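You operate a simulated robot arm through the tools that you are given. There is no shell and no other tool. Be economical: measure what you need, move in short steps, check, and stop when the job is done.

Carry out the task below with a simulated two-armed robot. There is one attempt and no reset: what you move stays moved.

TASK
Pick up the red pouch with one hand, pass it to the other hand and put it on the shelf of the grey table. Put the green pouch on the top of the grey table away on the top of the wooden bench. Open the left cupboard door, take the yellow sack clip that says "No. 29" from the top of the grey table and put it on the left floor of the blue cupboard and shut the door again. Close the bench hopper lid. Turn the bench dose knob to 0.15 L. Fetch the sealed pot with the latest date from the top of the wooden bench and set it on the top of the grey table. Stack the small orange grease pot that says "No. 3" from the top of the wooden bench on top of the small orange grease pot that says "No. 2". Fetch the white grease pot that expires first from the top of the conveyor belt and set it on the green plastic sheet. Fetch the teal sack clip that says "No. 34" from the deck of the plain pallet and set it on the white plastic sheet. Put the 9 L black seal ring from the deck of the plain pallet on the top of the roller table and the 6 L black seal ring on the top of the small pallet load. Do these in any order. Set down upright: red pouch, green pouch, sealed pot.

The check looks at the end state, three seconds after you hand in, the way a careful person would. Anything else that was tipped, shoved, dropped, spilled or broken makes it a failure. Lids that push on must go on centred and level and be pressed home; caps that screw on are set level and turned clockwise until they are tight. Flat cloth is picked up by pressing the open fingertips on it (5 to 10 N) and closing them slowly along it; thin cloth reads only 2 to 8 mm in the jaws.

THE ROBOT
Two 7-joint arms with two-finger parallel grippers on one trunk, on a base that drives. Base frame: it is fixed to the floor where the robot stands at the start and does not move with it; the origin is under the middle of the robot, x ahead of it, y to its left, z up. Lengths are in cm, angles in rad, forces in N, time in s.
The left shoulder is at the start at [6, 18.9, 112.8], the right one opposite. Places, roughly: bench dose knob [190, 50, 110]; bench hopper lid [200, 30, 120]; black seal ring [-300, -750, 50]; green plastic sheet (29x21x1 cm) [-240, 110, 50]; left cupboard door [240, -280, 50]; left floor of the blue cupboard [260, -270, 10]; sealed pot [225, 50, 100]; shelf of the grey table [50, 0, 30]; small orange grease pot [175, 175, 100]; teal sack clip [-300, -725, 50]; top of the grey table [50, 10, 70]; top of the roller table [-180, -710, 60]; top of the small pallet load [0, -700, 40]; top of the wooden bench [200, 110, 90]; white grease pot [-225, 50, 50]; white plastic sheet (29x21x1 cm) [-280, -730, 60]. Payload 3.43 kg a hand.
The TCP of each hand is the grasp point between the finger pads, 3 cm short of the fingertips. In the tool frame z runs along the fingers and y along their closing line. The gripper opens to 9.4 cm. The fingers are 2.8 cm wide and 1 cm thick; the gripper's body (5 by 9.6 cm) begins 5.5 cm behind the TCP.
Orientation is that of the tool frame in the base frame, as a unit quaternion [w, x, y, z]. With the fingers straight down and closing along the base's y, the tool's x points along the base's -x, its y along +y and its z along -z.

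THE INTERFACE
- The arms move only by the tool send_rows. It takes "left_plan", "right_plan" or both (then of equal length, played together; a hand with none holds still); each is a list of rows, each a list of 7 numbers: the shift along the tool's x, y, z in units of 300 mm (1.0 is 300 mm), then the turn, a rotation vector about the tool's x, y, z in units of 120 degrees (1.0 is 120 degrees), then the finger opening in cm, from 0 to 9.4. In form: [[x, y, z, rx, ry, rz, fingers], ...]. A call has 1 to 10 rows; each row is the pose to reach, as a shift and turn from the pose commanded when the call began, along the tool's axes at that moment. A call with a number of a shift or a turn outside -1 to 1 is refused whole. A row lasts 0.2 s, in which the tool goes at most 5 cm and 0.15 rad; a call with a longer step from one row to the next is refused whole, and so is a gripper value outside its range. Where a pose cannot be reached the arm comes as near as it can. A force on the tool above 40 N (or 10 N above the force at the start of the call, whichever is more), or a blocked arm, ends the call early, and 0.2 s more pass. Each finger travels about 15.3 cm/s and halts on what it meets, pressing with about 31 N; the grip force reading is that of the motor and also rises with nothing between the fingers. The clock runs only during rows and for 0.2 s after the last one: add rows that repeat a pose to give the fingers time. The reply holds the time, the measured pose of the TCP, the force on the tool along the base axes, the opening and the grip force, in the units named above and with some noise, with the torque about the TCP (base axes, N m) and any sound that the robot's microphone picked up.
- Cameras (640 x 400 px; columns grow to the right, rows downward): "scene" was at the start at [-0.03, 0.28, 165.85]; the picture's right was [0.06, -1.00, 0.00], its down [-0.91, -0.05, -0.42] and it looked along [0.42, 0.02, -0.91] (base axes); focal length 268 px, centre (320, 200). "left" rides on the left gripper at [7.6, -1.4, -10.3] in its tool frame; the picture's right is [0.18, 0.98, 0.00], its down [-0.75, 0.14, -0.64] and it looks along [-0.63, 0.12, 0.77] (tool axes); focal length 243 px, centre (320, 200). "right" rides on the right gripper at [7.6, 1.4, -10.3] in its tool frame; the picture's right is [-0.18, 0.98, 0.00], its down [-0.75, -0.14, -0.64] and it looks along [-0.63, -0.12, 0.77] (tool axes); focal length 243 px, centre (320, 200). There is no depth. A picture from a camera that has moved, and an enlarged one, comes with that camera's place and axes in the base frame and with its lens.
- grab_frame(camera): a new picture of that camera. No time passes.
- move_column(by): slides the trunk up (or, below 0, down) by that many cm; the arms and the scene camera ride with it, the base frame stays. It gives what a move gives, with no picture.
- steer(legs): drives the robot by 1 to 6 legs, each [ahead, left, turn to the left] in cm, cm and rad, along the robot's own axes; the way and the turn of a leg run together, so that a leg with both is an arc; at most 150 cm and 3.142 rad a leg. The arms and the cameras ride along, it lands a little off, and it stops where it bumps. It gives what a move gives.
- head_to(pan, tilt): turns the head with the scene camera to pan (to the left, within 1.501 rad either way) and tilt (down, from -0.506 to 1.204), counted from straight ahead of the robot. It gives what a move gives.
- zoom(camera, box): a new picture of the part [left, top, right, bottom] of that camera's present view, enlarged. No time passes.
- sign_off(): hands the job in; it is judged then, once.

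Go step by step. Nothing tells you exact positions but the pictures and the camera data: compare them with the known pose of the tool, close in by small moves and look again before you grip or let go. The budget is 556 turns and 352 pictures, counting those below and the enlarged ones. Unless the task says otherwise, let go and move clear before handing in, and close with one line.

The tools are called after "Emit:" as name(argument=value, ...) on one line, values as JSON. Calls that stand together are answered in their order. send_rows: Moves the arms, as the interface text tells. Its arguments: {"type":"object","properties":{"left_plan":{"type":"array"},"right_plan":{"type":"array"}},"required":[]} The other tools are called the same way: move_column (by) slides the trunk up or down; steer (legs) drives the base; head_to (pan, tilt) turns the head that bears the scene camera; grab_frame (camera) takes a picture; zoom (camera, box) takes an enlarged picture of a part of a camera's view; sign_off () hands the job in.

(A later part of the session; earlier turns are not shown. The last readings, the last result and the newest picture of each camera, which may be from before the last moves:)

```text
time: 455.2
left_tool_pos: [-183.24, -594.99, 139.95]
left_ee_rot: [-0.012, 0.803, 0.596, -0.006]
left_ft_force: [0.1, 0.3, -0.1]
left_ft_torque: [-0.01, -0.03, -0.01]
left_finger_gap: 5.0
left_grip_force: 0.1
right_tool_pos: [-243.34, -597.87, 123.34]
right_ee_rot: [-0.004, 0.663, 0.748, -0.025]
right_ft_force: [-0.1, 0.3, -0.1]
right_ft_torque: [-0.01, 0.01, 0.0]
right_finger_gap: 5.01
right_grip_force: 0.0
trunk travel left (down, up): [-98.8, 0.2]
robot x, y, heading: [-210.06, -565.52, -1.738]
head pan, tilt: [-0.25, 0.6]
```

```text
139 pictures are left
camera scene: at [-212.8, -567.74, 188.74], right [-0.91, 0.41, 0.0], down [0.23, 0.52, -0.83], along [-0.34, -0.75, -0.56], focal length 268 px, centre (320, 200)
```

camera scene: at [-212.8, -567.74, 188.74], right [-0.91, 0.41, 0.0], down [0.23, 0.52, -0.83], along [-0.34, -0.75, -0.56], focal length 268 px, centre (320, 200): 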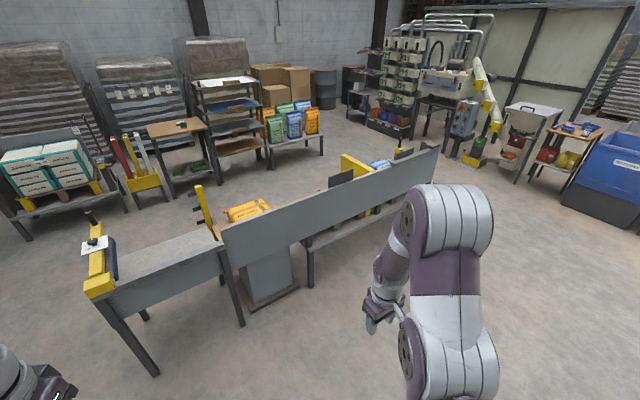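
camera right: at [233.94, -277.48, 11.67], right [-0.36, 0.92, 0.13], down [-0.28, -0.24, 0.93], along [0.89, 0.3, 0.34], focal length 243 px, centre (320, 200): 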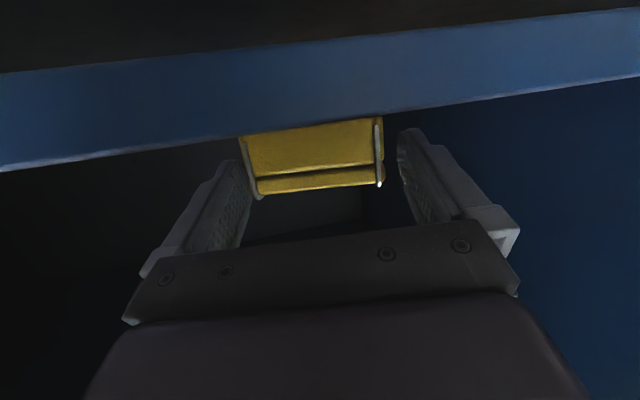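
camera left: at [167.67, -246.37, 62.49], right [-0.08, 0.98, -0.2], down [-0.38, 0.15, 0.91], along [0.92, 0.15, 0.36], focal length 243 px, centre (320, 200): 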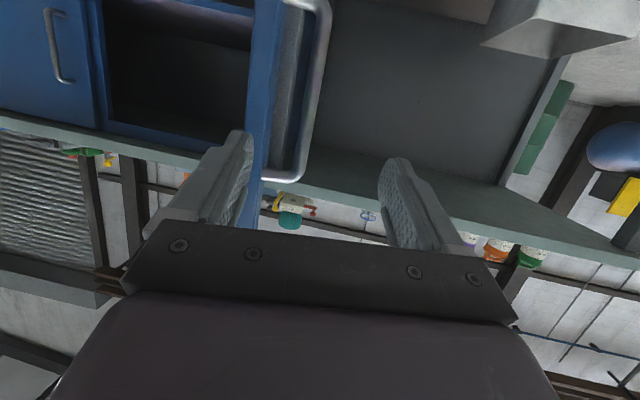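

I go round the right end of this line to see the far side.

Emit:
steer(legs=[[0, -150, 0], [30, -120, 0], [110, 0, 0]])

Emit:
head_to(pan=0.7, tilt=0.55)

Emit:
grab_frame(camera="scene")

```text
time: 473.8
left_tool_pos: [-481.42, -681.55, 139.84]
left_ee_rot: [-0.011, 0.815, 0.579, -0.006]
left_ft_force: [-0.1, 0.1, -0.5]
left_ft_torque: [0.01, 0.0, 0.01]
left_finger_gap: 4.99
left_grip_force: 0.0
right_tool_pos: [-541.52, -682.02, 123.37]
right_ee_rot: [-0.004, 0.678, 0.735, -0.023]
right_ft_force: [0.0, 1.2, -0.1]
right_ft_torque: [0.0, -0.01, 0.0]
right_finger_gap: 5.01
right_grip_force: 0.0
trunk travel left (down, up): [-98.8, 0.2]
robot x, y, heading: [-506.75, -650.78, -1.775]
head pan, tilt: [-0.25, 0.6]
```

```text
time: 475.0
left_tool_pos: [-481.43, -681.5, 139.93]
left_ee_rot: [-0.012, 0.815, 0.579, -0.005]
left_ft_force: [-0.2, 0.5, -0.5]
left_ft_torque: [0.0, 0.01, 0.01]
left_finger_gap: 5.02
left_grip_force: 0.1
right_tool_pos: [-541.55, -682.13, 123.23]
right_ee_rot: [-0.004, 0.679, 0.734, -0.024]
right_ft_force: [0.2, -0.8, -0.4]
right_ft_torque: [0.0, 0.0, 0.01]
right_finger_gap: 4.99
right_grip_force: 0.0
trunk travel left (down, up): [-98.8, 0.2]
robot x, y, heading: [-507.13, -651.24, -1.779]
head pan, tilt: [0.7, 0.55]
```

```text
138 pictures are left
camera scene: at [-501.69, -653.13, 189.18], right [-0.88, -0.47, 0.0], down [-0.25, 0.46, -0.85], along [0.4, -0.75, -0.52], focal length 268 px, centre (320, 200)
```

scene: 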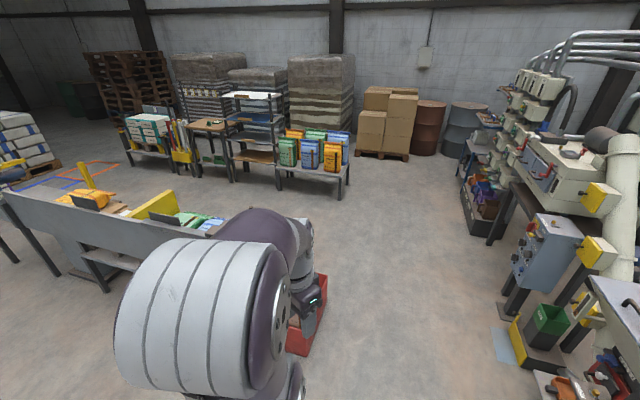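

Emit:
steer(legs=[[0, 0, 0.25], [150, 0, 0], [0, 0, 1.7], [60, -30, 0]])

Emit:
head_to(pan=0.8, tilt=0.6)

Emit:
grab_frame(camera="scene")

```text
time: 490.5
left_tool_pos: [-418.64, -783.75, 139.8]
left_ee_rot: [-0.002, -0.02, 1.0, -0.013]
left_ft_force: [0.0, -0.7, -0.1]
left_ft_torque: [-0.02, -0.03, -0.03]
left_finger_gap: 4.99
left_grip_force: 0.0
right_tool_pos: [-396.11, -839.42, 123.33]
right_ee_rot: [0.017, -0.226, 0.974, -0.017]
right_ft_force: [-0.7, 0.5, 0.9]
right_ft_torque: [0.03, 0.01, -0.01]
right_finger_gap: 5.02
right_grip_force: 0.0
trunk travel left (down, up): [-98.8, 0.2]
robot x, y, heading: [-437.79, -818.98, 0.168]
head pan, tilt: [0.7, 0.55]
```

```text
time: 491.2
left_tool_pos: [-418.66, -783.8, 139.99]
left_ee_rot: [-0.001, -0.022, 1.0, -0.013]
left_ft_force: [-0.2, 0.3, 1.3]
left_ft_torque: [0.0, -0.01, 0.04]
left_finger_gap: 4.99
left_grip_force: 0.0
right_tool_pos: [-396.05, -839.43, 123.33]
right_ee_rot: [0.017, -0.227, 0.974, -0.017]
right_ft_force: [0.4, 0.1, 0.0]
right_ft_torque: [-0.02, 0.02, 0.01]
right_finger_gap: 5.01
right_grip_force: 0.1
trunk travel left (down, up): [-98.8, 0.2]
robot x, y, heading: [-437.83, -818.87, 0.171]
head pan, tilt: [0.799, 0.6]
```

```text
137 pictures are left
camera scene: at [-438.59, -812.68, 188.73], right [0.82, -0.57, 0.0], down [-0.32, -0.47, -0.83], along [0.47, 0.68, -0.56], focal length 268 px, centre (320, 200)
```

scene: 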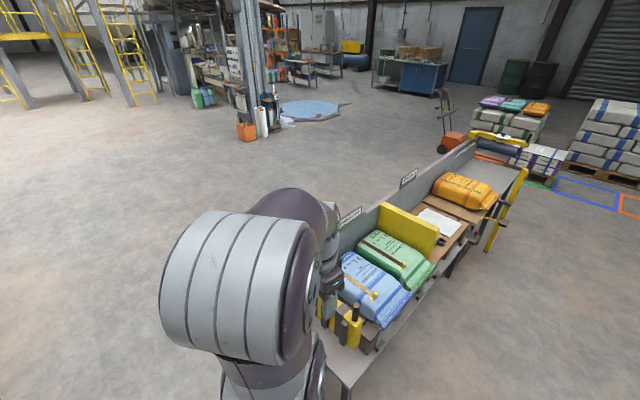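

Emit:
zoom(camera="scene", box=[380, 150, 520, 270])

```text
3.33 times, centred on (450, 210) of scene
camera zoom: at [-438.59, -812.68, 188.73], right [0.82, -0.57, 0.0], down [-0.32, -0.47, -0.83], along [0.47, 0.68, -0.56], focal length 893 px, centre (-113, 167)
```

zoom: 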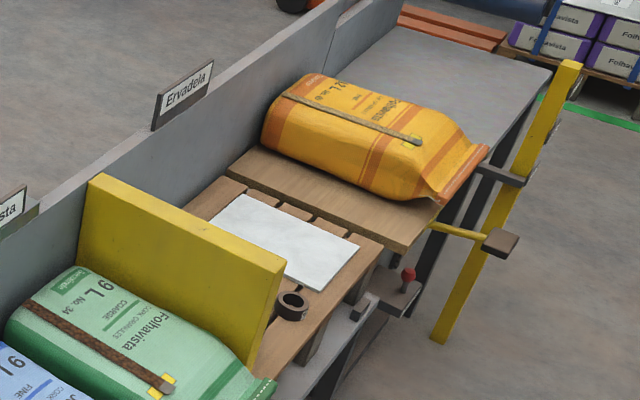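

The plain pallet with the white sheet and a black ring is here, around (−285, −740). I drive in front of it and face it.

Emit:
steer(legs=[[140, -35, 0], [0, 0, 1.5]])

Emit:
head_to(pan=0.0, tilt=0.8)

Emit:
grab_frame(camera="scene")

```text
time: 502.2
left_tool_pos: [-321.91, -807.02, 139.84]
left_ee_rot: [0.008, -0.693, 0.721, -0.011]
left_ft_force: [0.0, 0.2, 0.0]
left_ft_torque: [-0.01, 0.01, 0.03]
left_finger_gap: 4.97
left_grip_force: 0.1
right_tool_pos: [-264.58, -789.27, 123.35]
right_ee_rot: [-0.024, 0.826, -0.563, 0.001]
right_ft_force: [0.2, -0.7, -0.3]
right_ft_torque: [-0.02, 0.01, 0.0]
right_finger_gap: 5.02
right_grip_force: 0.0
trunk travel left (down, up): [-98.8, 0.2]
robot x, y, heading: [-288.42, -828.74, 1.654]
head pan, tilt: [0.799, 0.6]
```

```text
time: 503.4
left_tool_pos: [-321.97, -806.94, 139.97]
left_ee_rot: [0.008, -0.693, 0.721, -0.011]
left_ft_force: [-0.5, -0.6, -0.7]
left_ft_torque: [0.0, 0.03, 0.01]
left_finger_gap: 4.98
left_grip_force: 0.0
right_tool_pos: [-264.52, -789.32, 123.25]
right_ee_rot: [-0.024, 0.826, -0.563, 0.001]
right_ft_force: [0.3, 0.1, 0.6]
right_ft_torque: [0.02, 0.0, 0.01]
right_finger_gap: 4.98
right_grip_force: 0.1
trunk travel left (down, up): [-98.8, 0.2]
robot x, y, heading: [-288.32, -829.0, 1.657]
head pan, tilt: [0.0, 0.799]
```

```text
135 pictures are left
camera scene: at [-288.81, -826.85, 187.05], right [1.0, 0.09, 0.0], down [0.06, -0.71, -0.7], along [-0.06, 0.69, -0.72], focal length 268 px, centre (320, 200)
```

scene: 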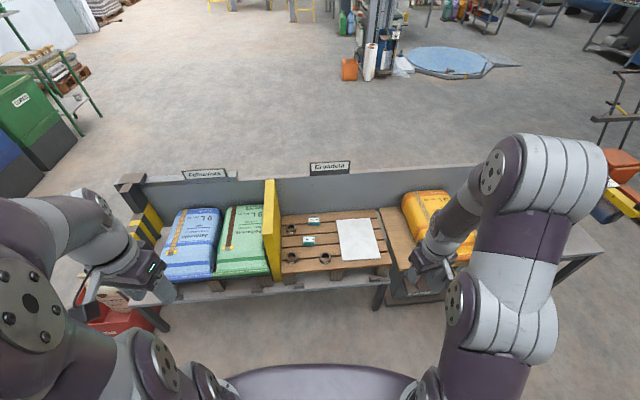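

Emit:
zoom(camera="scene", box=[265, 195, 405, 295])

Emit:
zoom(camera="scene", box=[278, 210, 338, 270])

```text
4.00 times, centred on (335, 245) of scene
camera zoom: at [-288.81, -826.85, 187.05], right [1.0, 0.09, 0.0], down [0.06, -0.71, -0.7], along [-0.06, 0.69, -0.72], focal length 1072 px, centre (260, 20)
```

zoom: 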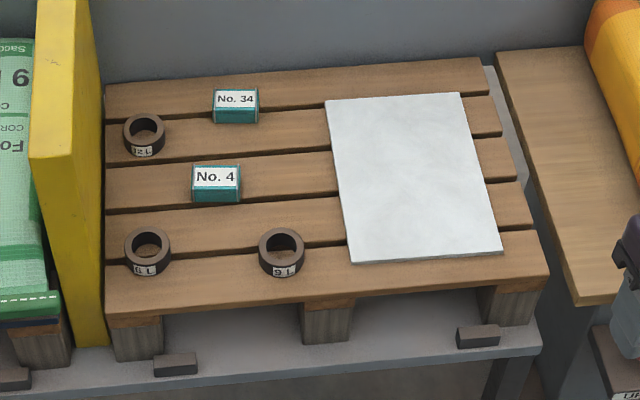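

```text
6.67 times, centred on (308, 240) of scene
camera zoom: at [-288.81, -826.85, 187.05], right [1.0, 0.09, 0.0], down [0.06, -0.71, -0.7], along [-0.06, 0.69, -0.72], focal length 1786 px, centre (400, -67)
```

zoom: 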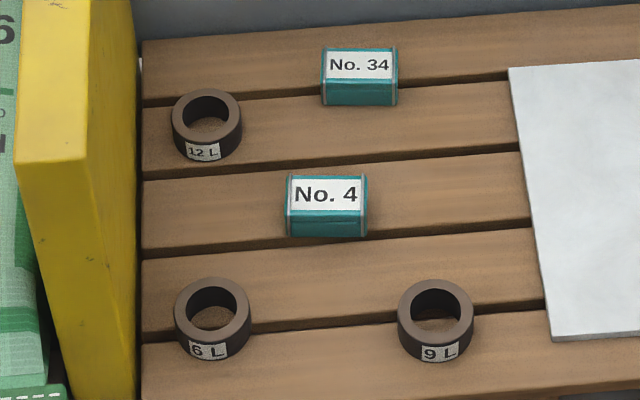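

Clear: rings 12 L, 6 L, 9 L; clips No. 34 (back) and No. 4; white sheet on the pallet. I lower the trunk 40 cm and drive up to it.

Emit:
move_column(by=-38)

Emit:
steer(legs=[[46, 0, 0]])

Emit:
head_to(pan=0.0, tilt=0.95)

Emit:
grab_frame(camera="scene")

Emit:
grab_frame(camera="right")

```text
time: 507.0
left_tool_pos: [-321.98, -807.07, 101.91]
left_ee_rot: [0.007, -0.693, 0.721, -0.011]
left_ft_force: [-0.7, 0.4, 0.1]
left_ft_torque: [-0.02, -0.02, 0.0]
left_finger_gap: 5.02
left_grip_force: 0.1
right_tool_pos: [-264.64, -789.12, 85.28]
right_ee_rot: [-0.024, 0.826, -0.563, 0.0]
right_ft_force: [-0.1, 0.3, 0.5]
right_ft_torque: [-0.02, 0.01, 0.02]
right_finger_gap: 5.0
right_grip_force: 0.1
trunk travel left (down, up): [-60.8, 38.2]
robot x, y, heading: [-288.66, -828.46, 1.652]
head pan, tilt: [0.0, 0.799]
```

```text
time: 509.8
left_tool_pos: [-325.45, -760.09, 101.9]
left_ee_rot: [0.009, -0.688, 0.726, -0.01]
left_ft_force: [0.5, 0.7, -0.3]
left_ft_torque: [-0.03, 0.0, 0.02]
left_finger_gap: 5.01
left_grip_force: 0.0
right_tool_pos: [-267.84, -742.72, 85.3]
right_ee_rot: [-0.023, 0.823, -0.568, 0.001]
right_ft_force: [-0.2, -0.5, 0.2]
right_ft_torque: [-0.05, 0.01, 0.0]
right_finger_gap: 5.0
right_grip_force: 0.0
trunk travel left (down, up): [-60.8, 38.2]
robot x, y, heading: [-292.13, -782.17, 1.644]
head pan, tilt: [0.0, 0.799]
```

```text
time: 510.5
left_tool_pos: [-325.37, -760.12, 101.74]
left_ee_rot: [0.008, -0.689, 0.725, -0.011]
left_ft_force: [0.6, 0.2, 0.5]
left_ft_torque: [0.04, 0.02, 0.01]
left_finger_gap: 5.0
left_grip_force: 0.0
right_tool_pos: [-267.75, -742.78, 85.37]
right_ee_rot: [-0.025, 0.823, -0.567, 0.001]
right_ft_force: [0.2, -0.2, 0.7]
right_ft_torque: [0.0, -0.01, 0.04]
right_finger_gap: 4.99
right_grip_force: 0.1
trunk travel left (down, up): [-60.8, 38.2]
robot x, y, heading: [-292.22, -781.87, 1.646]
head pan, tilt: [0.0, 0.949]
```

```text
132 pictures are left
camera scene: at [-292.44, -781.07, 147.9], right [1.0, 0.07, 0.0], down [0.06, -0.81, -0.58], along [-0.04, 0.58, -0.81], focal length 268 px, centre (320, 200)
```

scene: 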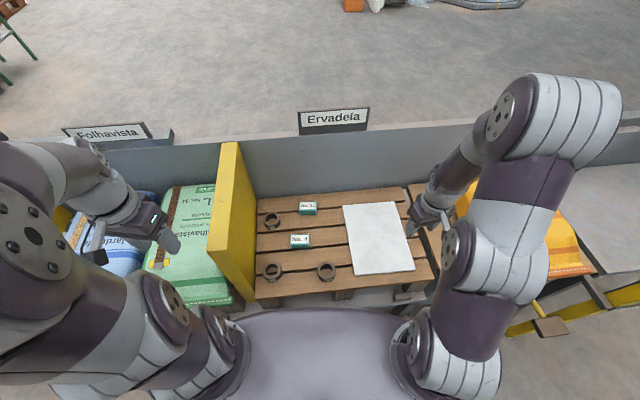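

```text
131 pictures are left
camera right: at [-266.86, -751.06, 95.33], right [-0.98, -0.18, -0.03], down [-0.15, 0.73, 0.67], along [-0.09, 0.66, -0.74], focal length 243 px, centre (320, 200)
```

right: 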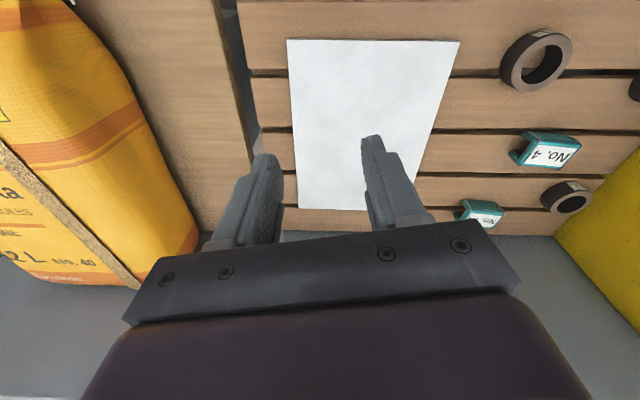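

Deck is at z≈59; clip No. 34 is at (−300.9, −724.8). I swing the right hand over it, aligning yaw, then tilt 45° forward.

Emit:
send_rows(right_plan=[[-0.1, 0.09, 0, 0, 0, 0.017, 9], [-0.2, 0.18, 0, 0, 0, 0.034, 9], [-0.3, 0.27, 0, 0, 0, 0.05, 9], [-0.4, 0.36, 0, 0, 0, 0.067, 9], [-0.5, 0.45, 0, 0, 0, 0.084, 9], [-0.6, 0.54, 0, 0, 0, 0.1, 9], [-0.7, 0.63, 0, 0, 0, 0.117, 9], [-0.78, 0.71, 0, 0, 0, 0.1375, 9]])

Emit:
send_rows(right_plan=[[0, 0, 0, 0, -0.0625, 0, 9], [0, 0, 0, 0, -0.125, 0, 9], [0, 0, 0, 0, -0.1875, 0, 9], [0, 0, 0, 0, -0.25, 0, 9], [0, 0, 0, 0, -0.3125, 0, 9], [0, 0, 0, 0, -0.36, 0, 9]])

Emit:
grab_frame(camera="right")

Emit:
grab_frame(camera="scene")

```text
time: 512.3
left_tool_pos: [-325.4, -760.06, 101.87]
left_ee_rot: [0.008, -0.688, 0.726, -0.012]
left_ft_force: [0.4, 0.5, 0.1]
left_ft_torque: [-0.02, 0.03, -0.06]
left_finger_gap: 5.03
left_grip_force: 0.1
right_tool_pos: [-296.52, -728.8, 85.1]
right_ee_rot: [-0.024, 0.732, -0.681, -0.002]
right_ft_force: [0.0, 0.3, 0.5]
right_ft_torque: [0.0, -0.01, 0.0]
right_finger_gap: 9.01
right_grip_force: 0.0
trunk travel left (down, up): [-60.8, 38.2]
robot x, y, heading: [-292.2, -782.39, 1.641]
head pan, tilt: [0.0, 0.949]
```

```text
time: 513.7
left_tool_pos: [-325.42, -760.13, 101.79]
left_ee_rot: [0.007, -0.688, 0.726, -0.01]
left_ft_force: [-0.8, 0.2, -0.3]
left_ft_torque: [0.01, 0.02, -0.02]
left_finger_gap: 5.01
left_grip_force: 0.0
right_tool_pos: [-296.05, -728.46, 85.13]
right_ee_rot: [-0.273, 0.679, -0.624, -0.273]
right_ft_force: [0.2, -0.1, -0.3]
right_ft_torque: [0.02, 0.0, 0.02]
right_finger_gap: 8.99
right_grip_force: 0.0
trunk travel left (down, up): [-60.8, 38.2]
robot x, y, heading: [-292.08, -781.88, 1.645]
head pan, tilt: [0.0, 0.949]
```

```text
130 pictures are left
camera right: at [-296.79, -741.45, 86.89], right [-0.99, 0.06, 0.1], down [0.11, 0.08, 0.99], along [0.05, 1.0, -0.09], focal length 243 px, centre (320, 200)
```

right: 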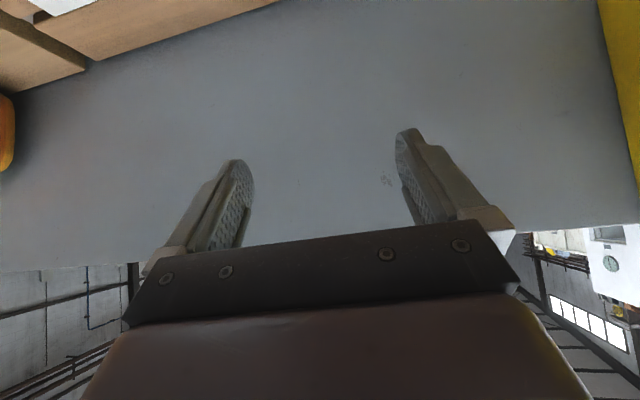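

```text
129 pictures are left
camera scene: at [-292.43, -781.1, 147.89], right [1.0, 0.07, 0.0], down [0.06, -0.81, -0.58], along [-0.04, 0.58, -0.81], focal length 268 px, centre (320, 200)
```

scene: 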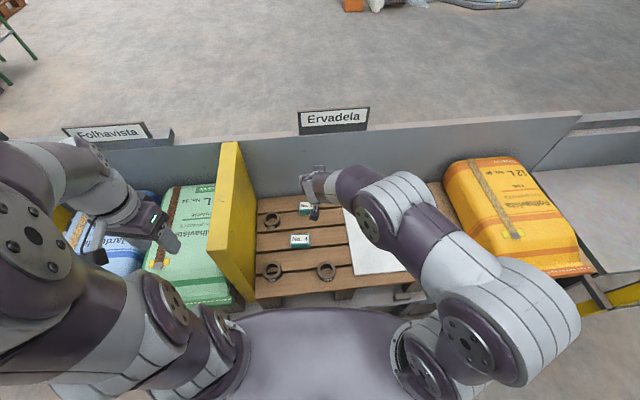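

Emit:
send_rows(right_plan=[[0.02, 0.082, 0.04, 0, 0, 0, 9.2], [0.06, 0.164, 0.1, 0, 0, 0, 9.2], [0.14, 0.164, 0.22, 0, 0, 0, 9.2], [0.222, 0.164, 0.341, 0, 0, 0, 9.2]])

Emit:
grab_frame(camera="right")

```text
time: 514.7
left_tool_pos: [-325.41, -760.09, 101.85]
left_ee_rot: [0.007, -0.689, 0.725, -0.011]
left_ft_force: [0.2, 0.6, -0.1]
left_ft_torque: [0.02, -0.01, 0.0]
left_finger_gap: 5.0
left_grip_force: 0.0
right_tool_pos: [-300.96, -726.39, 72.83]
right_ee_rot: [-0.272, 0.681, -0.623, -0.272]
right_ft_force: [0.2, 0.7, -0.3]
right_ft_torque: [0.02, 0.02, 0.0]
right_finger_gap: 9.21
right_grip_force: 0.1
trunk travel left (down, up): [-60.8, 38.2]
robot x, y, heading: [-292.4, -782.5, 1.645]
head pan, tilt: [0.0, 0.949]
```

```text
128 pictures are left
camera right: at [-301.58, -739.28, 74.66], right [-0.99, 0.06, 0.1], down [0.1, 0.08, 0.99], along [0.05, 0.99, -0.09], focal length 243 px, centre (320, 200)
```

right: 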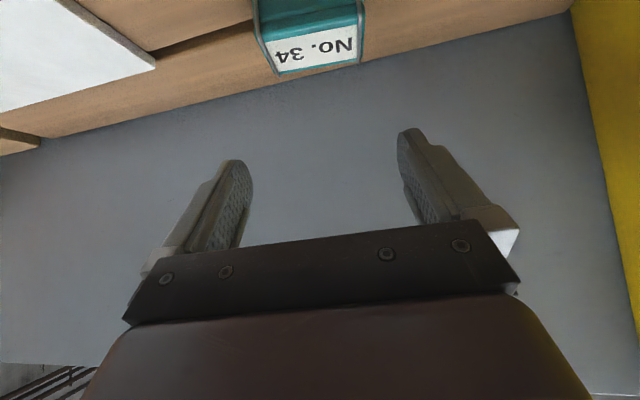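

Emit:
send_rows(right_plan=[[0.05, 0.019, 0.072, 0, 0, 0, 9.2], [0.1, 0.019, 0.144, 0, 0, 0, 9.2], [0.151, 0.019, 0.216, 0, 0, 0, 9.2], [0.151, 0.019, 0.216, 0, 0, 0, 9.2]])

Emit:
grab_frame(camera="right")

```text
time: 515.7
left_tool_pos: [-325.46, -760.15, 101.88]
left_ee_rot: [0.007, -0.688, 0.726, -0.01]
left_ft_force: [-0.2, -0.2, 0.4]
left_ft_torque: [0.03, -0.02, -0.01]
left_finger_gap: 4.99
left_grip_force: 0.1
right_tool_pos: [-301.51, -724.97, 65.15]
right_ee_rot: [-0.273, 0.68, -0.623, -0.273]
right_ft_force: [0.6, 0.1, 0.1]
right_ft_torque: [-0.01, -0.01, 0.05]
right_finger_gap: 9.18
right_grip_force: 0.0
trunk travel left (down, up): [-60.8, 38.2]
robot x, y, heading: [-292.17, -782.28, 1.645]
head pan, tilt: [0.0, 0.949]
```

```text
127 pictures are left
camera right: at [-301.98, -737.97, 66.98], right [-0.99, 0.06, 0.1], down [0.1, 0.08, 0.99], along [0.05, 0.99, -0.09], focal length 243 px, centre (320, 200)
```

right: 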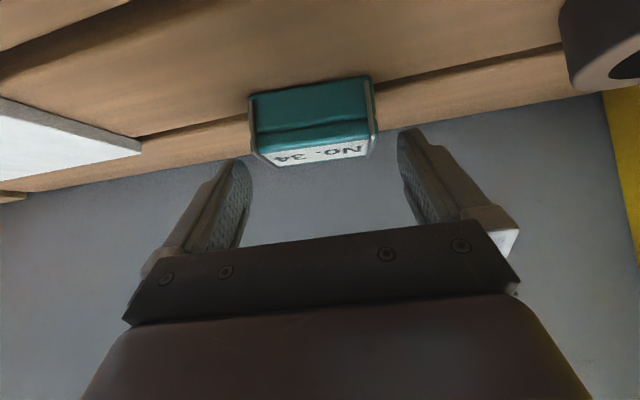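

Emit:
send_rows(right_plan=[[-0.005, -0.01, 0.041, 0, 0, 0, 9.2], [-0.011, -0.01, 0.08, 0, 0, 0, 9.2], [-0.011, -0.01, 0.08, 0, 0, 0, 8.4], [-0.011, -0.01, 0.08, 0, 0, 0, 7.6], [-0.011, -0.01, 0.08, 0, 0, 0, 6.8], [-0.011, -0.01, 0.08, 0, 0, 0, 6], [-0.011, -0.01, 0.08, 0, 0, 0, 5]])

Emit:
grab_frame(camera="right")

```text
time: 517.3
left_tool_pos: [-325.38, -759.97, 101.93]
left_ee_rot: [0.007, -0.688, 0.725, -0.011]
left_ft_force: [0.2, 1.5, 1.2]
left_ft_torque: [-0.01, -0.03, 0.02]
left_finger_gap: 5.0
left_grip_force: 0.1
right_tool_pos: [-301.08, -723.04, 63.76]
right_ee_rot: [-0.272, 0.68, -0.624, -0.272]
right_ft_force: [-0.6, -0.4, 0.4]
right_ft_torque: [0.0, 0.01, -0.01]
right_finger_gap: 7.29
right_grip_force: 30.9
trunk travel left (down, up): [-60.8, 38.2]
robot x, y, heading: [-292.44, -782.54, 1.645]
head pan, tilt: [0.0, 0.949]
```

```text
126 pictures are left
camera right: at [-301.73, -735.92, 65.53], right [-0.99, 0.06, 0.1], down [0.1, 0.08, 0.99], along [0.05, 0.99, -0.09], focal length 243 px, centre (320, 200)
```

right: 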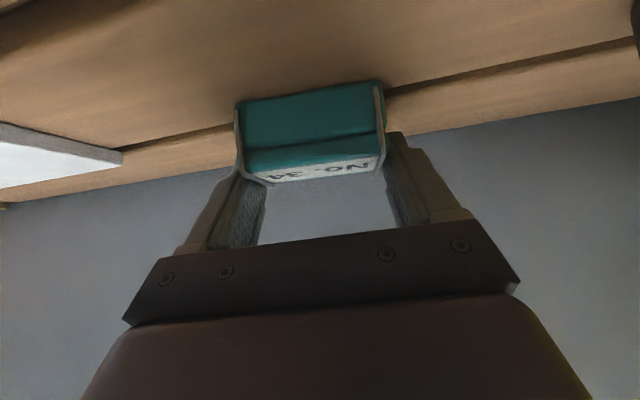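

Gripped. I lift and carry it over the white sheet.

Emit:
send_rows(right_plan=[[-0.05, 0, -0.05, 0, 0, 0, 5], [-0.12, 0, -0.118, 0, 0, 0, 5], [-0.19, 0, -0.187, 0, 0, 0, 5], [-0.13, -0.14, -0.24, 0, 0, 0, 5], [-0.07, -0.29, -0.29, 0, 0, 0, 5], [-0.01, -0.43, -0.345, 0, 0, 0, 5], [0.05, -0.58, -0.4, 0, 0, 0, 5], [0.11, -0.72, -0.45, 0, 0, 0, 5], [0.165, -0.87, -0.507, 0, 0, 0, 5]])

Emit:
grab_frame(camera="right")

Emit:
grab_frame(camera="scene")

```text
refused: row 5 steps farther than a row can; nothing moved
```

```text
125 pictures are left
camera right: at [-301.73, -735.92, 65.53], right [-0.99, 0.06, 0.1], down [0.1, 0.08, 0.99], along [0.05, 0.99, -0.09], focal length 243 px, centre (320, 200)
```

right: 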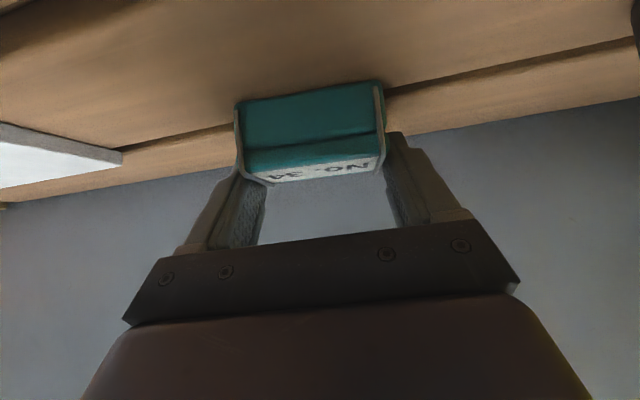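

```text
124 pictures are left
camera scene: at [-292.45, -781.06, 147.89], right [1.0, 0.07, 0.0], down [0.06, -0.81, -0.58], along [-0.04, 0.58, -0.81], focal length 268 px, centre (320, 200)
```

scene: 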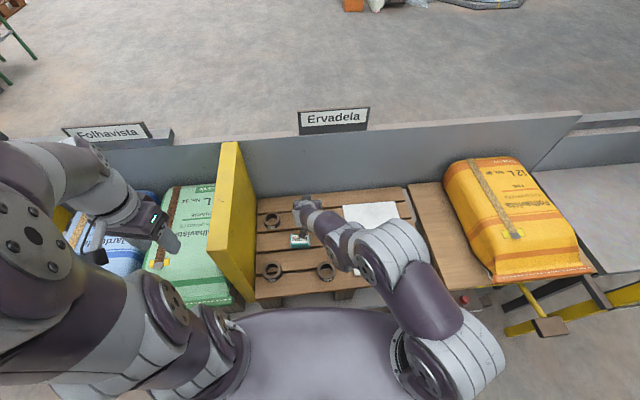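

Emit:
send_rows(right_plan=[[-0.05, 0, -0.05, 0, 0, 0, 5], [-0.12, 0, -0.118, 0, 0, 0, 5], [-0.19, 0, -0.187, 0, 0, 0, 5], [-0.14, -0.12, -0.23, 0, 0, 0, 5], [-0.09, -0.25, -0.275, 0, 0, 0, 5], [-0.04, -0.375, -0.32, 0, 0, 0, 5], [0.01, -0.5, -0.366, 0, 0, 0, 5], [0.06, -0.62, -0.412, 0, 0, 0, 5], [0.11, -0.745, -0.458, 0, 0, 0, 5], [0.165, -0.87, -0.507, 0, 0, 0, 5]])

Emit:
grab_frame(camera="right")

Emit:
zoom(camera="scene", box=[280, 170, 460, 300])

```text
time: 519.5
left_tool_pos: [-325.55, -760.0, 101.87]
left_ee_rot: [0.008, -0.688, 0.725, -0.012]
left_ft_force: [-0.5, -0.4, 0.5]
left_ft_torque: [-0.01, 0.02, 0.0]
left_finger_gap: 4.98
left_grip_force: 0.0
right_tool_pos: [-278.98, -723.26, 65.61]
right_ee_rot: [-0.273, 0.68, -0.624, -0.271]
right_ft_force: [-0.5, 0.3, -0.8]
right_ft_torque: [0.0, -0.01, 0.01]
right_finger_gap: 7.31
right_grip_force: 30.6
right hand out of reach, approached as far as the arm can: row 5, 6, 7, 8, 9, 10
trunk travel left (down, up): [-60.8, 38.2]
robot x, y, heading: [-292.26, -782.3, 1.649]
head pan, tilt: [0.0, 0.949]
```

```text
123 pictures are left
camera right: at [-279.69, -736.14, 67.43], right [-0.99, 0.06, 0.1], down [0.1, 0.08, 0.99], along [0.05, 0.99, -0.09], focal length 243 px, centre (320, 200)
```

right: 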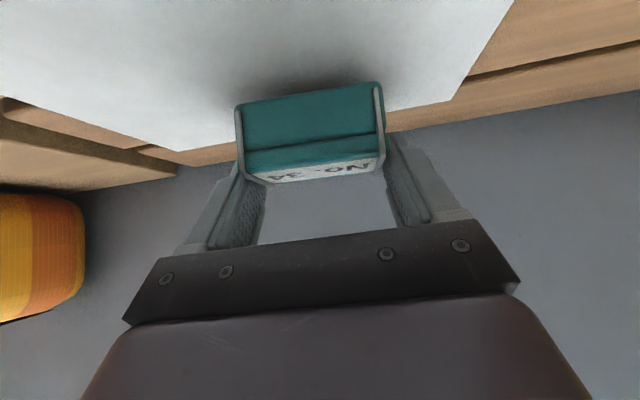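

```text
3.08 times, centred on (370, 235) of scene
camera zoom: at [-292.54, -781.08, 147.89], right [1.0, 0.07, 0.0], down [0.06, -0.81, -0.58], along [-0.04, 0.58, -0.81], focal length 824 px, centre (166, 92)
```

zoom: 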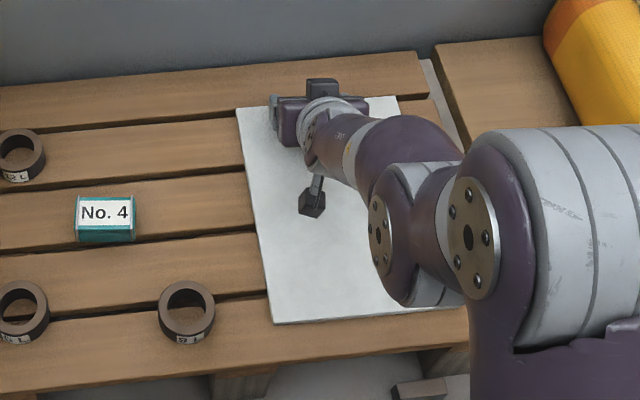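

Over the sheet's back edge; I raise 2 cm and drive back 9 cm so the clip is over the middle.

Emit:
send_rows(right_plan=[[-0.03, 0, -0.03, 0, 0, 0, 5], [-0.05, 0, -0.05, 0, 0, 0, 5]])

Emit:
steer(legs=[[-9, -2, 0]])

Emit:
grab_frame(camera="right")

Emit:
zoom(camera="scene", box=[280, 150, 460, 280])

```text
time: 520.1
left_tool_pos: [-325.52, -760.1, 101.9]
left_ee_rot: [0.008, -0.688, 0.725, -0.01]
left_ft_force: [0.2, -0.6, -0.6]
left_ft_torque: [0.01, 0.0, 0.01]
left_finger_gap: 4.98
left_grip_force: 0.1
right_tool_pos: [-279.09, -722.82, 67.72]
right_ee_rot: [-0.272, 0.681, -0.624, -0.272]
right_ft_force: [-0.8, 0.0, -0.1]
right_ft_torque: [0.01, 0.02, 0.04]
right_finger_gap: 7.3
right_grip_force: 31.1
trunk travel left (down, up): [-60.8, 38.2]
robot x, y, heading: [-292.56, -782.22, 1.647]
head pan, tilt: [0.0, 0.949]
```

```text
time: 521.2
left_tool_pos: [-322.77, -769.18, 101.87]
left_ee_rot: [0.008, -0.689, 0.724, -0.011]
left_ft_force: [1.0, 0.2, 0.2]
left_ft_torque: [0.02, 0.0, 0.01]
left_finger_gap: 5.04
left_grip_force: 0.1
right_tool_pos: [-276.5, -731.93, 67.91]
right_ee_rot: [-0.273, 0.68, -0.623, -0.273]
right_ft_force: [-0.7, 0.0, 1.1]
right_ft_torque: [-0.01, -0.01, -0.03]
right_finger_gap: 7.31
right_grip_force: 30.8
trunk travel left (down, up): [-60.8, 38.2]
robot x, y, heading: [-289.47, -791.19, 1.647]
head pan, tilt: [0.0, 0.949]
```

```text
121 pictures are left
camera right: at [-277.17, -744.77, 69.54], right [-0.99, 0.06, 0.1], down [0.1, 0.08, 0.99], along [0.05, 1.0, -0.09], focal length 243 px, centre (320, 200)
```

right: 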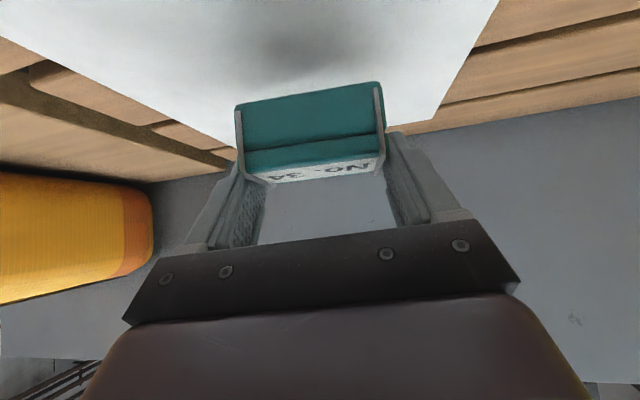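

```text
3.08 times, centred on (370, 215) of scene
camera zoom: at [-289.7, -790.13, 147.89], right [1.0, 0.08, 0.0], down [0.06, -0.81, -0.58], along [-0.04, 0.58, -0.81], focal length 824 px, centre (166, 154)
```

zoom: 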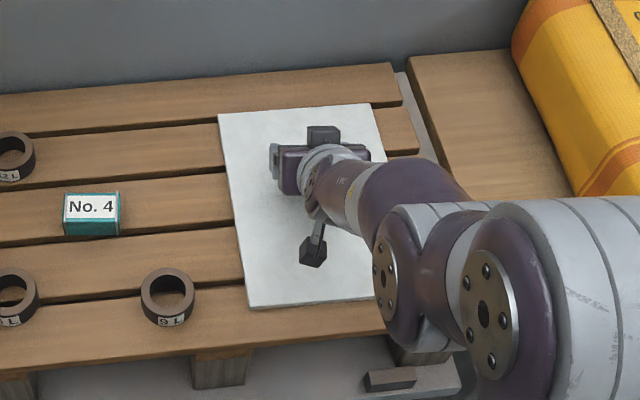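

Now over the sheet. I lower to contact.

Emit:
send_rows(right_plan=[[0.026, 0, 0.026, 0, 0, 0, 5], [0.052, 0, 0.052, 0, 0, 0, 5], [0.052, 0, 0.052, 0, 0, 0, 5]])

Emit:
send_rows(right_plan=[[0.009, 0, 0.009, 0, 0, 0, 5], [0.018, 0, 0.018, 0, 0, 0, 5], [0.024, 0, 0.024, 0, 0, 0, 5], [0.024, 0, 0.024, 0, 0, 0, 5]])

```text
time: 522.0
left_tool_pos: [-322.67, -769.12, 101.75]
left_ee_rot: [0.007, -0.689, 0.725, -0.011]
left_ft_force: [0.1, 0.6, -0.1]
left_ft_torque: [0.02, 0.01, -0.01]
left_finger_gap: 4.99
left_grip_force: 0.0
right_tool_pos: [-276.47, -731.82, 65.47]
right_ee_rot: [-0.272, 0.681, -0.624, -0.271]
right_ft_force: [-0.7, 0.3, -0.8]
right_ft_torque: [0.0, -0.01, 0.01]
right_finger_gap: 7.31
right_grip_force: 30.9
trunk travel left (down, up): [-60.8, 38.2]
robot x, y, heading: [-289.37, -791.31, 1.646]
head pan, tilt: [0.0, 0.949]
```

```text
time: 523.0
left_tool_pos: [-322.8, -769.0, 101.86]
left_ee_rot: [0.008, -0.689, 0.725, -0.011]
left_ft_force: [1.0, 0.9, 0.2]
left_ft_torque: [-0.05, -0.02, 0.02]
left_finger_gap: 5.02
left_grip_force: 0.1
right_tool_pos: [-276.34, -731.77, 64.67]
right_ee_rot: [-0.274, 0.68, -0.623, -0.273]
right_ft_force: [-0.2, 1.5, 10.2]
right_ft_torque: [-0.14, 0.23, 0.0]
right_finger_gap: 7.3
right_grip_force: 31.0
trunk travel left (down, up): [-60.8, 38.2]
robot x, y, heading: [-289.35, -791.11, 1.646]
head pan, tilt: [0.0, 0.949]
```

Contact (10 N). I release and retreat upward and back.

Emit:
send_rows(right_plan=[[0, 0, 0, 0, 0, 0, 7.6], [0, 0, 0, 0, 0, 0, 8.2], [0, 0, 0, 0, 0, 0, 9], [0, 0, 0, 0, 0, 0, 9.2], [-0.07, 0, -0.07, 0, 0, 0, 9.2], [-0.15, 0, -0.15, 0, 0, 0, 9.2], [-0.25, 0, -0.25, 0, 0, 0, 9.2], [-0.35, 0, -0.35, 0, 0, 0, 9.2]])

Emit:
grab_frame(camera="right")

```text
time: 524.9
left_tool_pos: [-322.73, -769.19, 101.82]
left_ee_rot: [0.007, -0.689, 0.724, -0.011]
left_ft_force: [-0.4, -0.9, -0.2]
left_ft_torque: [0.01, 0.01, -0.05]
left_finger_gap: 4.98
left_grip_force: 0.1
right_tool_pos: [-277.09, -732.1, 79.4]
right_ee_rot: [-0.272, 0.681, -0.623, -0.271]
right_ft_force: [0.6, 0.1, -0.2]
right_ft_torque: [0.02, 0.0, -0.01]
right_finger_gap: 9.22
right_grip_force: 0.0
trunk travel left (down, up): [-60.8, 38.2]
robot x, y, heading: [-289.39, -791.03, 1.648]
head pan, tilt: [0.0, 0.949]
```

```text
119 pictures are left
camera right: at [-277.72, -745.06, 81.21], right [-0.99, 0.05, 0.1], down [0.1, 0.08, 0.99], along [0.05, 1.0, -0.09], focal length 243 px, centre (320, 200)
```

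right: 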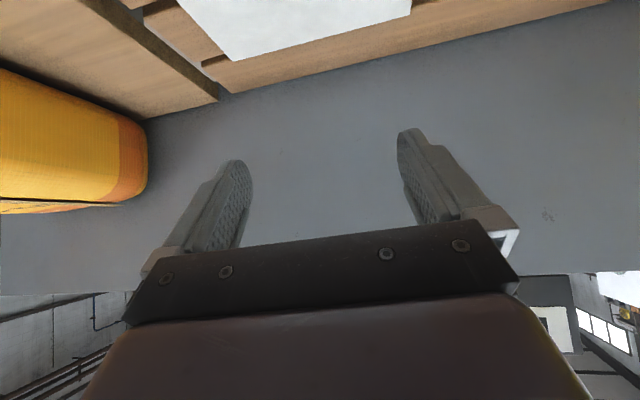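

Clip delivered. Now rings: right hand for 9 L, left for 6 L. I bring the right hand upright above the 9 L ring.

Emit:
send_rows(right_plan=[[0.034, 0.09, -0.086, 0, 0.06, 0, 8.5], [0.068, 0.18, -0.172, 0, 0.12, 0, 8.5], [0.103, 0.273, -0.259, 0, 0.18, 0, 8.5], [0.137, 0.365, -0.345, 0, 0.24, 0, 8.5], [0.172, 0.456, -0.432, 0, 0.3, 0, 8.5], [0.206, 0.547, -0.518, 0, 0.36, 0, 8.5]])

Emit:
grab_frame(camera="right")

Emit:
zoom(camera="scene", box=[250, 150, 430, 290])

```text
time: 526.2
left_tool_pos: [-322.77, -769.01, 101.82]
left_ee_rot: [0.009, -0.689, 0.724, -0.011]
left_ft_force: [-0.8, 0.2, 0.2]
left_ft_torque: [0.0, -0.03, -0.04]
left_finger_gap: 5.01
left_grip_force: 0.1
right_tool_pos: [-292.57, -748.41, 85.33]
right_ee_rot: [-0.023, 0.733, -0.68, -0.001]
right_ft_force: [0.2, 0.3, -0.7]
right_ft_torque: [0.02, 0.0, 0.0]
right_finger_gap: 8.48
right_grip_force: 0.0
trunk travel left (down, up): [-60.8, 38.2]
robot x, y, heading: [-289.84, -791.24, 1.645]
head pan, tilt: [0.0, 0.949]
```

```text
118 pictures are left
camera right: at [-293.81, -756.63, 95.37], right [-0.99, 0.11, -0.02], down [0.06, 0.74, 0.67], along [0.09, 0.67, -0.74], focal length 243 px, centre (320, 200)
```

right: 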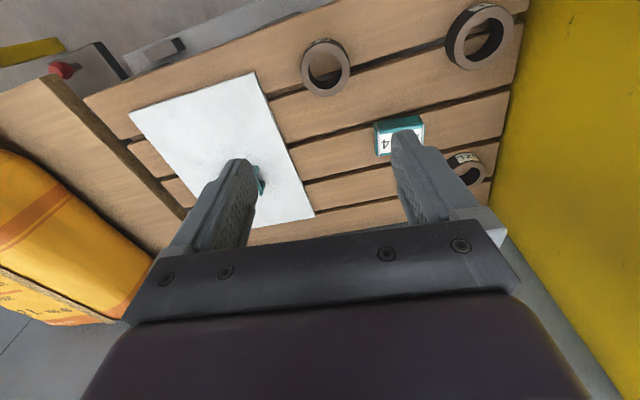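

```text
2.86 times, centred on (340, 220) of scene
camera zoom: at [-289.83, -790.06, 147.89], right [1.0, 0.08, 0.0], down [0.06, -0.81, -0.58], along [-0.04, 0.58, -0.81], focal length 765 px, centre (263, 143)
```

zoom: 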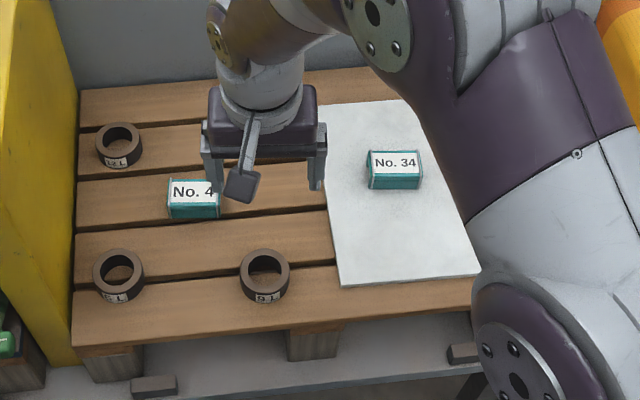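

Emit:
send_rows(right_plan=[[0.005, 0.007, 0.12, 0, 0, 0, 8.5], [0.01, 0.014, 0.26, 0, 0, 0, 8.5], [0.015, 0.02, 0.4, 0, 0, 0, 8.5], [0.018, 0.025, 0.52, 0, 0, 0, 8.5]])

Emit:
grab_frame(camera="right")

```text
time: 527.2
left_tool_pos: [-322.73, -769.05, 102.0]
left_ee_rot: [0.007, -0.689, 0.725, -0.011]
left_ft_force: [-0.4, -1.2, -0.4]
left_ft_torque: [-0.02, 0.0, 0.01]
left_finger_gap: 5.0
left_grip_force: 0.0
right_tool_pos: [-292.53, -748.58, 69.51]
right_ee_rot: [-0.023, 0.733, -0.679, -0.003]
right_ft_force: [-0.7, -0.1, -0.5]
right_ft_torque: [0.02, -0.01, 0.02]
right_finger_gap: 8.5
right_grip_force: 0.0
trunk travel left (down, up): [-60.8, 38.2]
robot x, y, heading: [-289.69, -791.16, 1.648]
head pan, tilt: [0.0, 0.949]
```

```text
116 pictures are left
camera right: at [-293.67, -756.74, 79.5], right [-0.99, 0.11, -0.02], down [0.07, 0.74, 0.67], along [0.09, 0.67, -0.74], focal length 243 px, centre (320, 200)
```

right: 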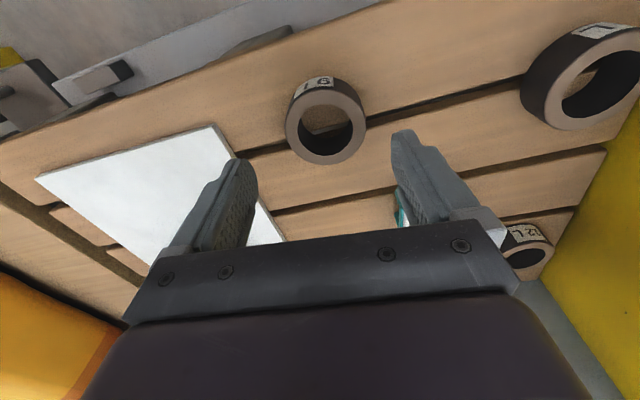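

Emit:
send_rows(right_plan=[[0.003, 0.006, 0.09, 0, 0, 0, 8.5], [0.006, 0.012, 0.18, 0, 0, 0, 8.5], [0.008, 0.016, 0.235, 0, 0, 0, 8.5], [0.008, 0.016, 0.235, 0, 0, 0, 7.6], [0.008, 0.016, 0.235, 0, 0, 0, 6.8], [0.008, 0.016, 0.235, 0, 0, 0, 6], [0.008, 0.016, 0.235, 0, 0, 0, 5], [0.008, 0.016, 0.235, 0, 0, 0, 4.5]])

Emit:
grab_frame(camera="right")

```text
time: 529.0
left_tool_pos: [-322.77, -769.13, 101.94]
left_ee_rot: [0.008, -0.689, 0.725, -0.011]
left_ft_force: [-0.2, 0.9, 0.1]
left_ft_torque: [0.04, 0.03, 0.04]
left_finger_gap: 5.01
left_grip_force: 0.0
right_tool_pos: [-292.97, -748.51, 62.74]
right_ee_rot: [-0.024, 0.733, -0.68, -0.004]
right_ft_force: [4.2, 1.2, 4.2]
right_ft_torque: [0.09, -0.22, 0.02]
right_finger_gap: 6.24
right_grip_force: 31.0
trunk travel left (down, up): [-60.8, 38.2]
robot x, y, heading: [-289.61, -791.41, 1.647]
head pan, tilt: [0.0, 0.949]
```

```text
115 pictures are left
camera right: at [-294.21, -756.76, 72.64], right [-0.99, 0.11, -0.02], down [0.07, 0.74, 0.67], along [0.09, 0.67, -0.74], focal length 243 px, centre (320, 200)
```

right: 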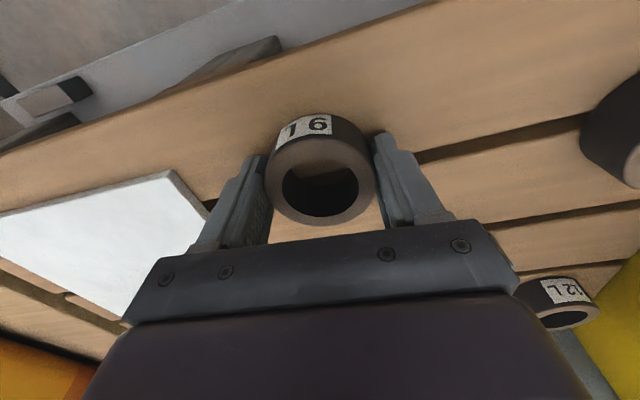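

9 L ring gripped. I lift it and move the right hand to the right, then bring the left hand over the 6 L ring.

Emit:
send_rows(right_plan=[[0, 0, -0.05, 0, 0, 0, 4.5], [0, 0, -0.18, 0, 0, 0, 4.5], [0, 0, -0.32, 0, 0, 0, 4.5], [0, 0, -0.46, 0, 0, 0, 4.5], [0, 0, -0.6, 0, 0, 0, 4.5], [0.03, -0.1, -0.65, 0, 0, 0, 4.5], [0.06, -0.22, -0.67, 0, 0, 0, 4.5], [0.09, -0.34, -0.67, 0, 0, 0, 4.5], [0.12, -0.45, -0.67, 0, 0, 0, 4.5]])

Emit:
grab_frame(camera="left")

Emit:
grab_frame(camera="scene")

```text
time: 531.0
left_tool_pos: [-322.6, -768.98, 102.02]
left_ee_rot: [0.008, -0.689, 0.724, -0.011]
left_ft_force: [0.6, 0.2, -0.3]
left_ft_torque: [0.02, 0.01, 0.02]
left_finger_gap: 5.01
left_grip_force: 0.0
right_tool_pos: [-279.7, -751.86, 82.87]
right_ee_rot: [-0.024, 0.733, -0.68, -0.003]
right_ft_force: [-0.7, 0.7, -0.9]
right_ft_torque: [0.02, -0.03, 0.06]
right_finger_gap: 6.22
right_grip_force: 31.1
trunk travel left (down, up): [-60.8, 38.2]
robot x, y, heading: [-289.83, -791.62, 1.64]
head pan, tilt: [0.0, 0.949]
```

```text
114 pictures are left
camera left: at [-321.85, -776.69, 112.26], right [-0.99, -0.13, -0.02], down [-0.12, 0.76, 0.64], along [-0.07, 0.63, -0.77], focal length 243 px, centre (320, 200)
```

left: 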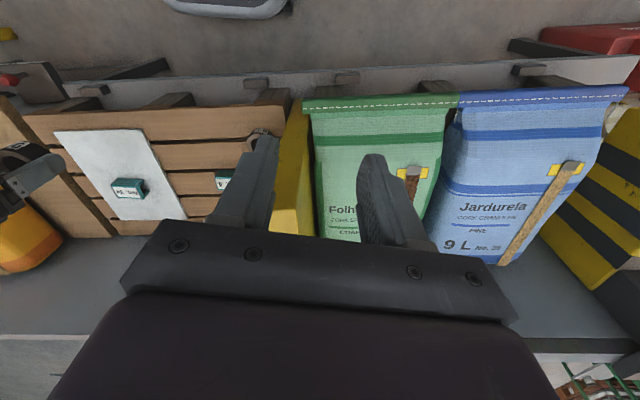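

```text
113 pictures are left
camera scene: at [-289.65, -790.02, 147.89], right [1.0, 0.08, 0.0], down [0.06, -0.81, -0.58], along [-0.04, 0.58, -0.81], focal length 268 px, centre (320, 200)
```

scene: 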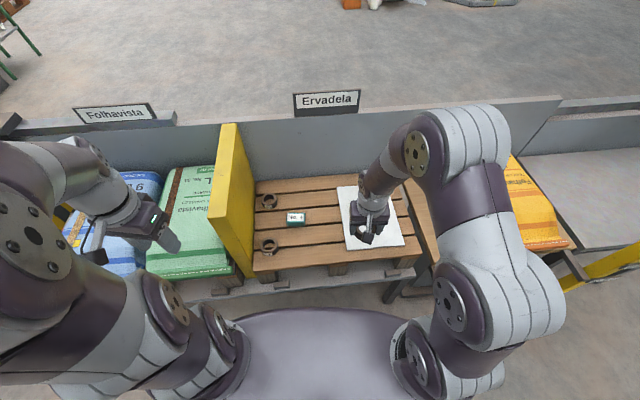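

Emit:
send_rows(left_plan=[[-0.1, -0.06, 0, 0, 0, 0, 8], [-0.22, -0.12, 0, 0, 0, 0, 8], [-0.34, -0.19, 0, 0, 0, 0, 8], [-0.46, -0.26, 0, 0, 0, 0, 8], [-0.57, -0.32, 0, 0, 0, 0, 8], [-0.672, -0.376, 0.05, 0, 0, 0, 8], [-0.672, -0.376, 0.19, 0, 0, 0, 8], [-0.672, -0.376, 0.33, 0, 0, 0, 8], [-0.672, -0.376, 0.47, 0, 0, 0, 8]])

Emit:
grab_frame(camera="left")

```text
time: 533.0
left_tool_pos: [-310.09, -749.14, 87.94]
left_ee_rot: [0.008, -0.689, 0.725, -0.012]
left_ft_force: [0.3, -0.6, -0.4]
left_ft_torque: [-0.06, -0.02, 0.02]
left_finger_gap: 7.98
left_grip_force: 0.1
left hand out of reach, approached as far as the arm can: row 3, 4, 5, 6
right_tool_pos: [-279.91, -751.8, 82.69]
right_ee_rot: [-0.023, 0.734, -0.679, -0.002]
right_ft_force: [0.2, 0.1, -0.4]
right_ft_torque: [-0.04, 0.0, 0.02]
right_finger_gap: 6.18
right_grip_force: 31.2
trunk travel left (down, up): [-60.8, 38.2]
robot x, y, heading: [-289.75, -791.4, 1.645]
head pan, tilt: [0.0, 0.949]
```

```text
112 pictures are left
camera left: at [-309.33, -756.75, 98.31], right [-0.99, -0.13, -0.03], down [-0.12, 0.76, 0.63], along [-0.07, 0.63, -0.77], focal length 243 px, centre (320, 200)
```

left: 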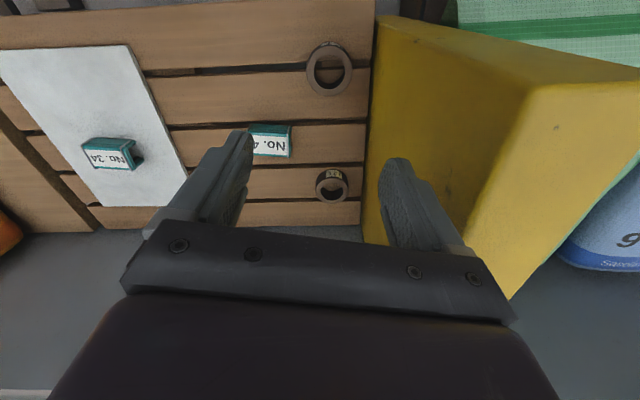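

Emit:
send_rows(left_plan=[[0.019, 0.02, 0, 0, 0, 0, 7.4], [0.019, 0.025, 0.14, 0, 0, 0, 7.4], [0.019, 0.03, 0.28, 0, 0, 0, 7.4], [0.019, 0.034, 0.42, 0, 0, 0, 7.4], [0.019, 0.036, 0.56, 0, 0, 0, 7.4]])

Emit:
grab_frame(camera="left")

```text
time: 534.2
left_tool_pos: [-310.7, -749.74, 70.97]
left_ee_rot: [0.008, -0.689, 0.725, -0.011]
left_ft_force: [-0.3, -0.1, -1.5]
left_ft_torque: [-0.01, 0.01, 0.02]
left_finger_gap: 7.4
left_grip_force: 0.1
right_tool_pos: [-279.82, -751.88, 82.75]
right_ee_rot: [-0.023, 0.734, -0.679, -0.002]
right_ft_force: [-0.5, 0.2, -1.5]
right_ft_torque: [-0.01, 0.01, 0.02]
right_finger_gap: 6.19
right_grip_force: 31.1
trunk travel left (down, up): [-60.8, 38.2]
robot x, y, heading: [-289.76, -791.14, 1.647]
head pan, tilt: [0.0, 0.949]
```

```text
111 pictures are left
camera left: at [-309.98, -757.34, 81.33], right [-0.99, -0.13, -0.03], down [-0.12, 0.76, 0.64], along [-0.07, 0.63, -0.77], focal length 243 px, centre (320, 200)
```

left: 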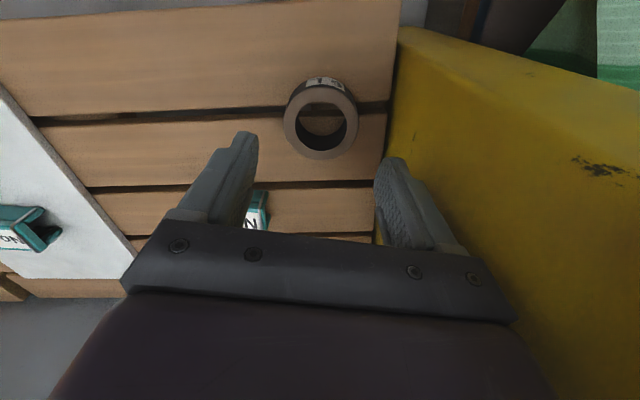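

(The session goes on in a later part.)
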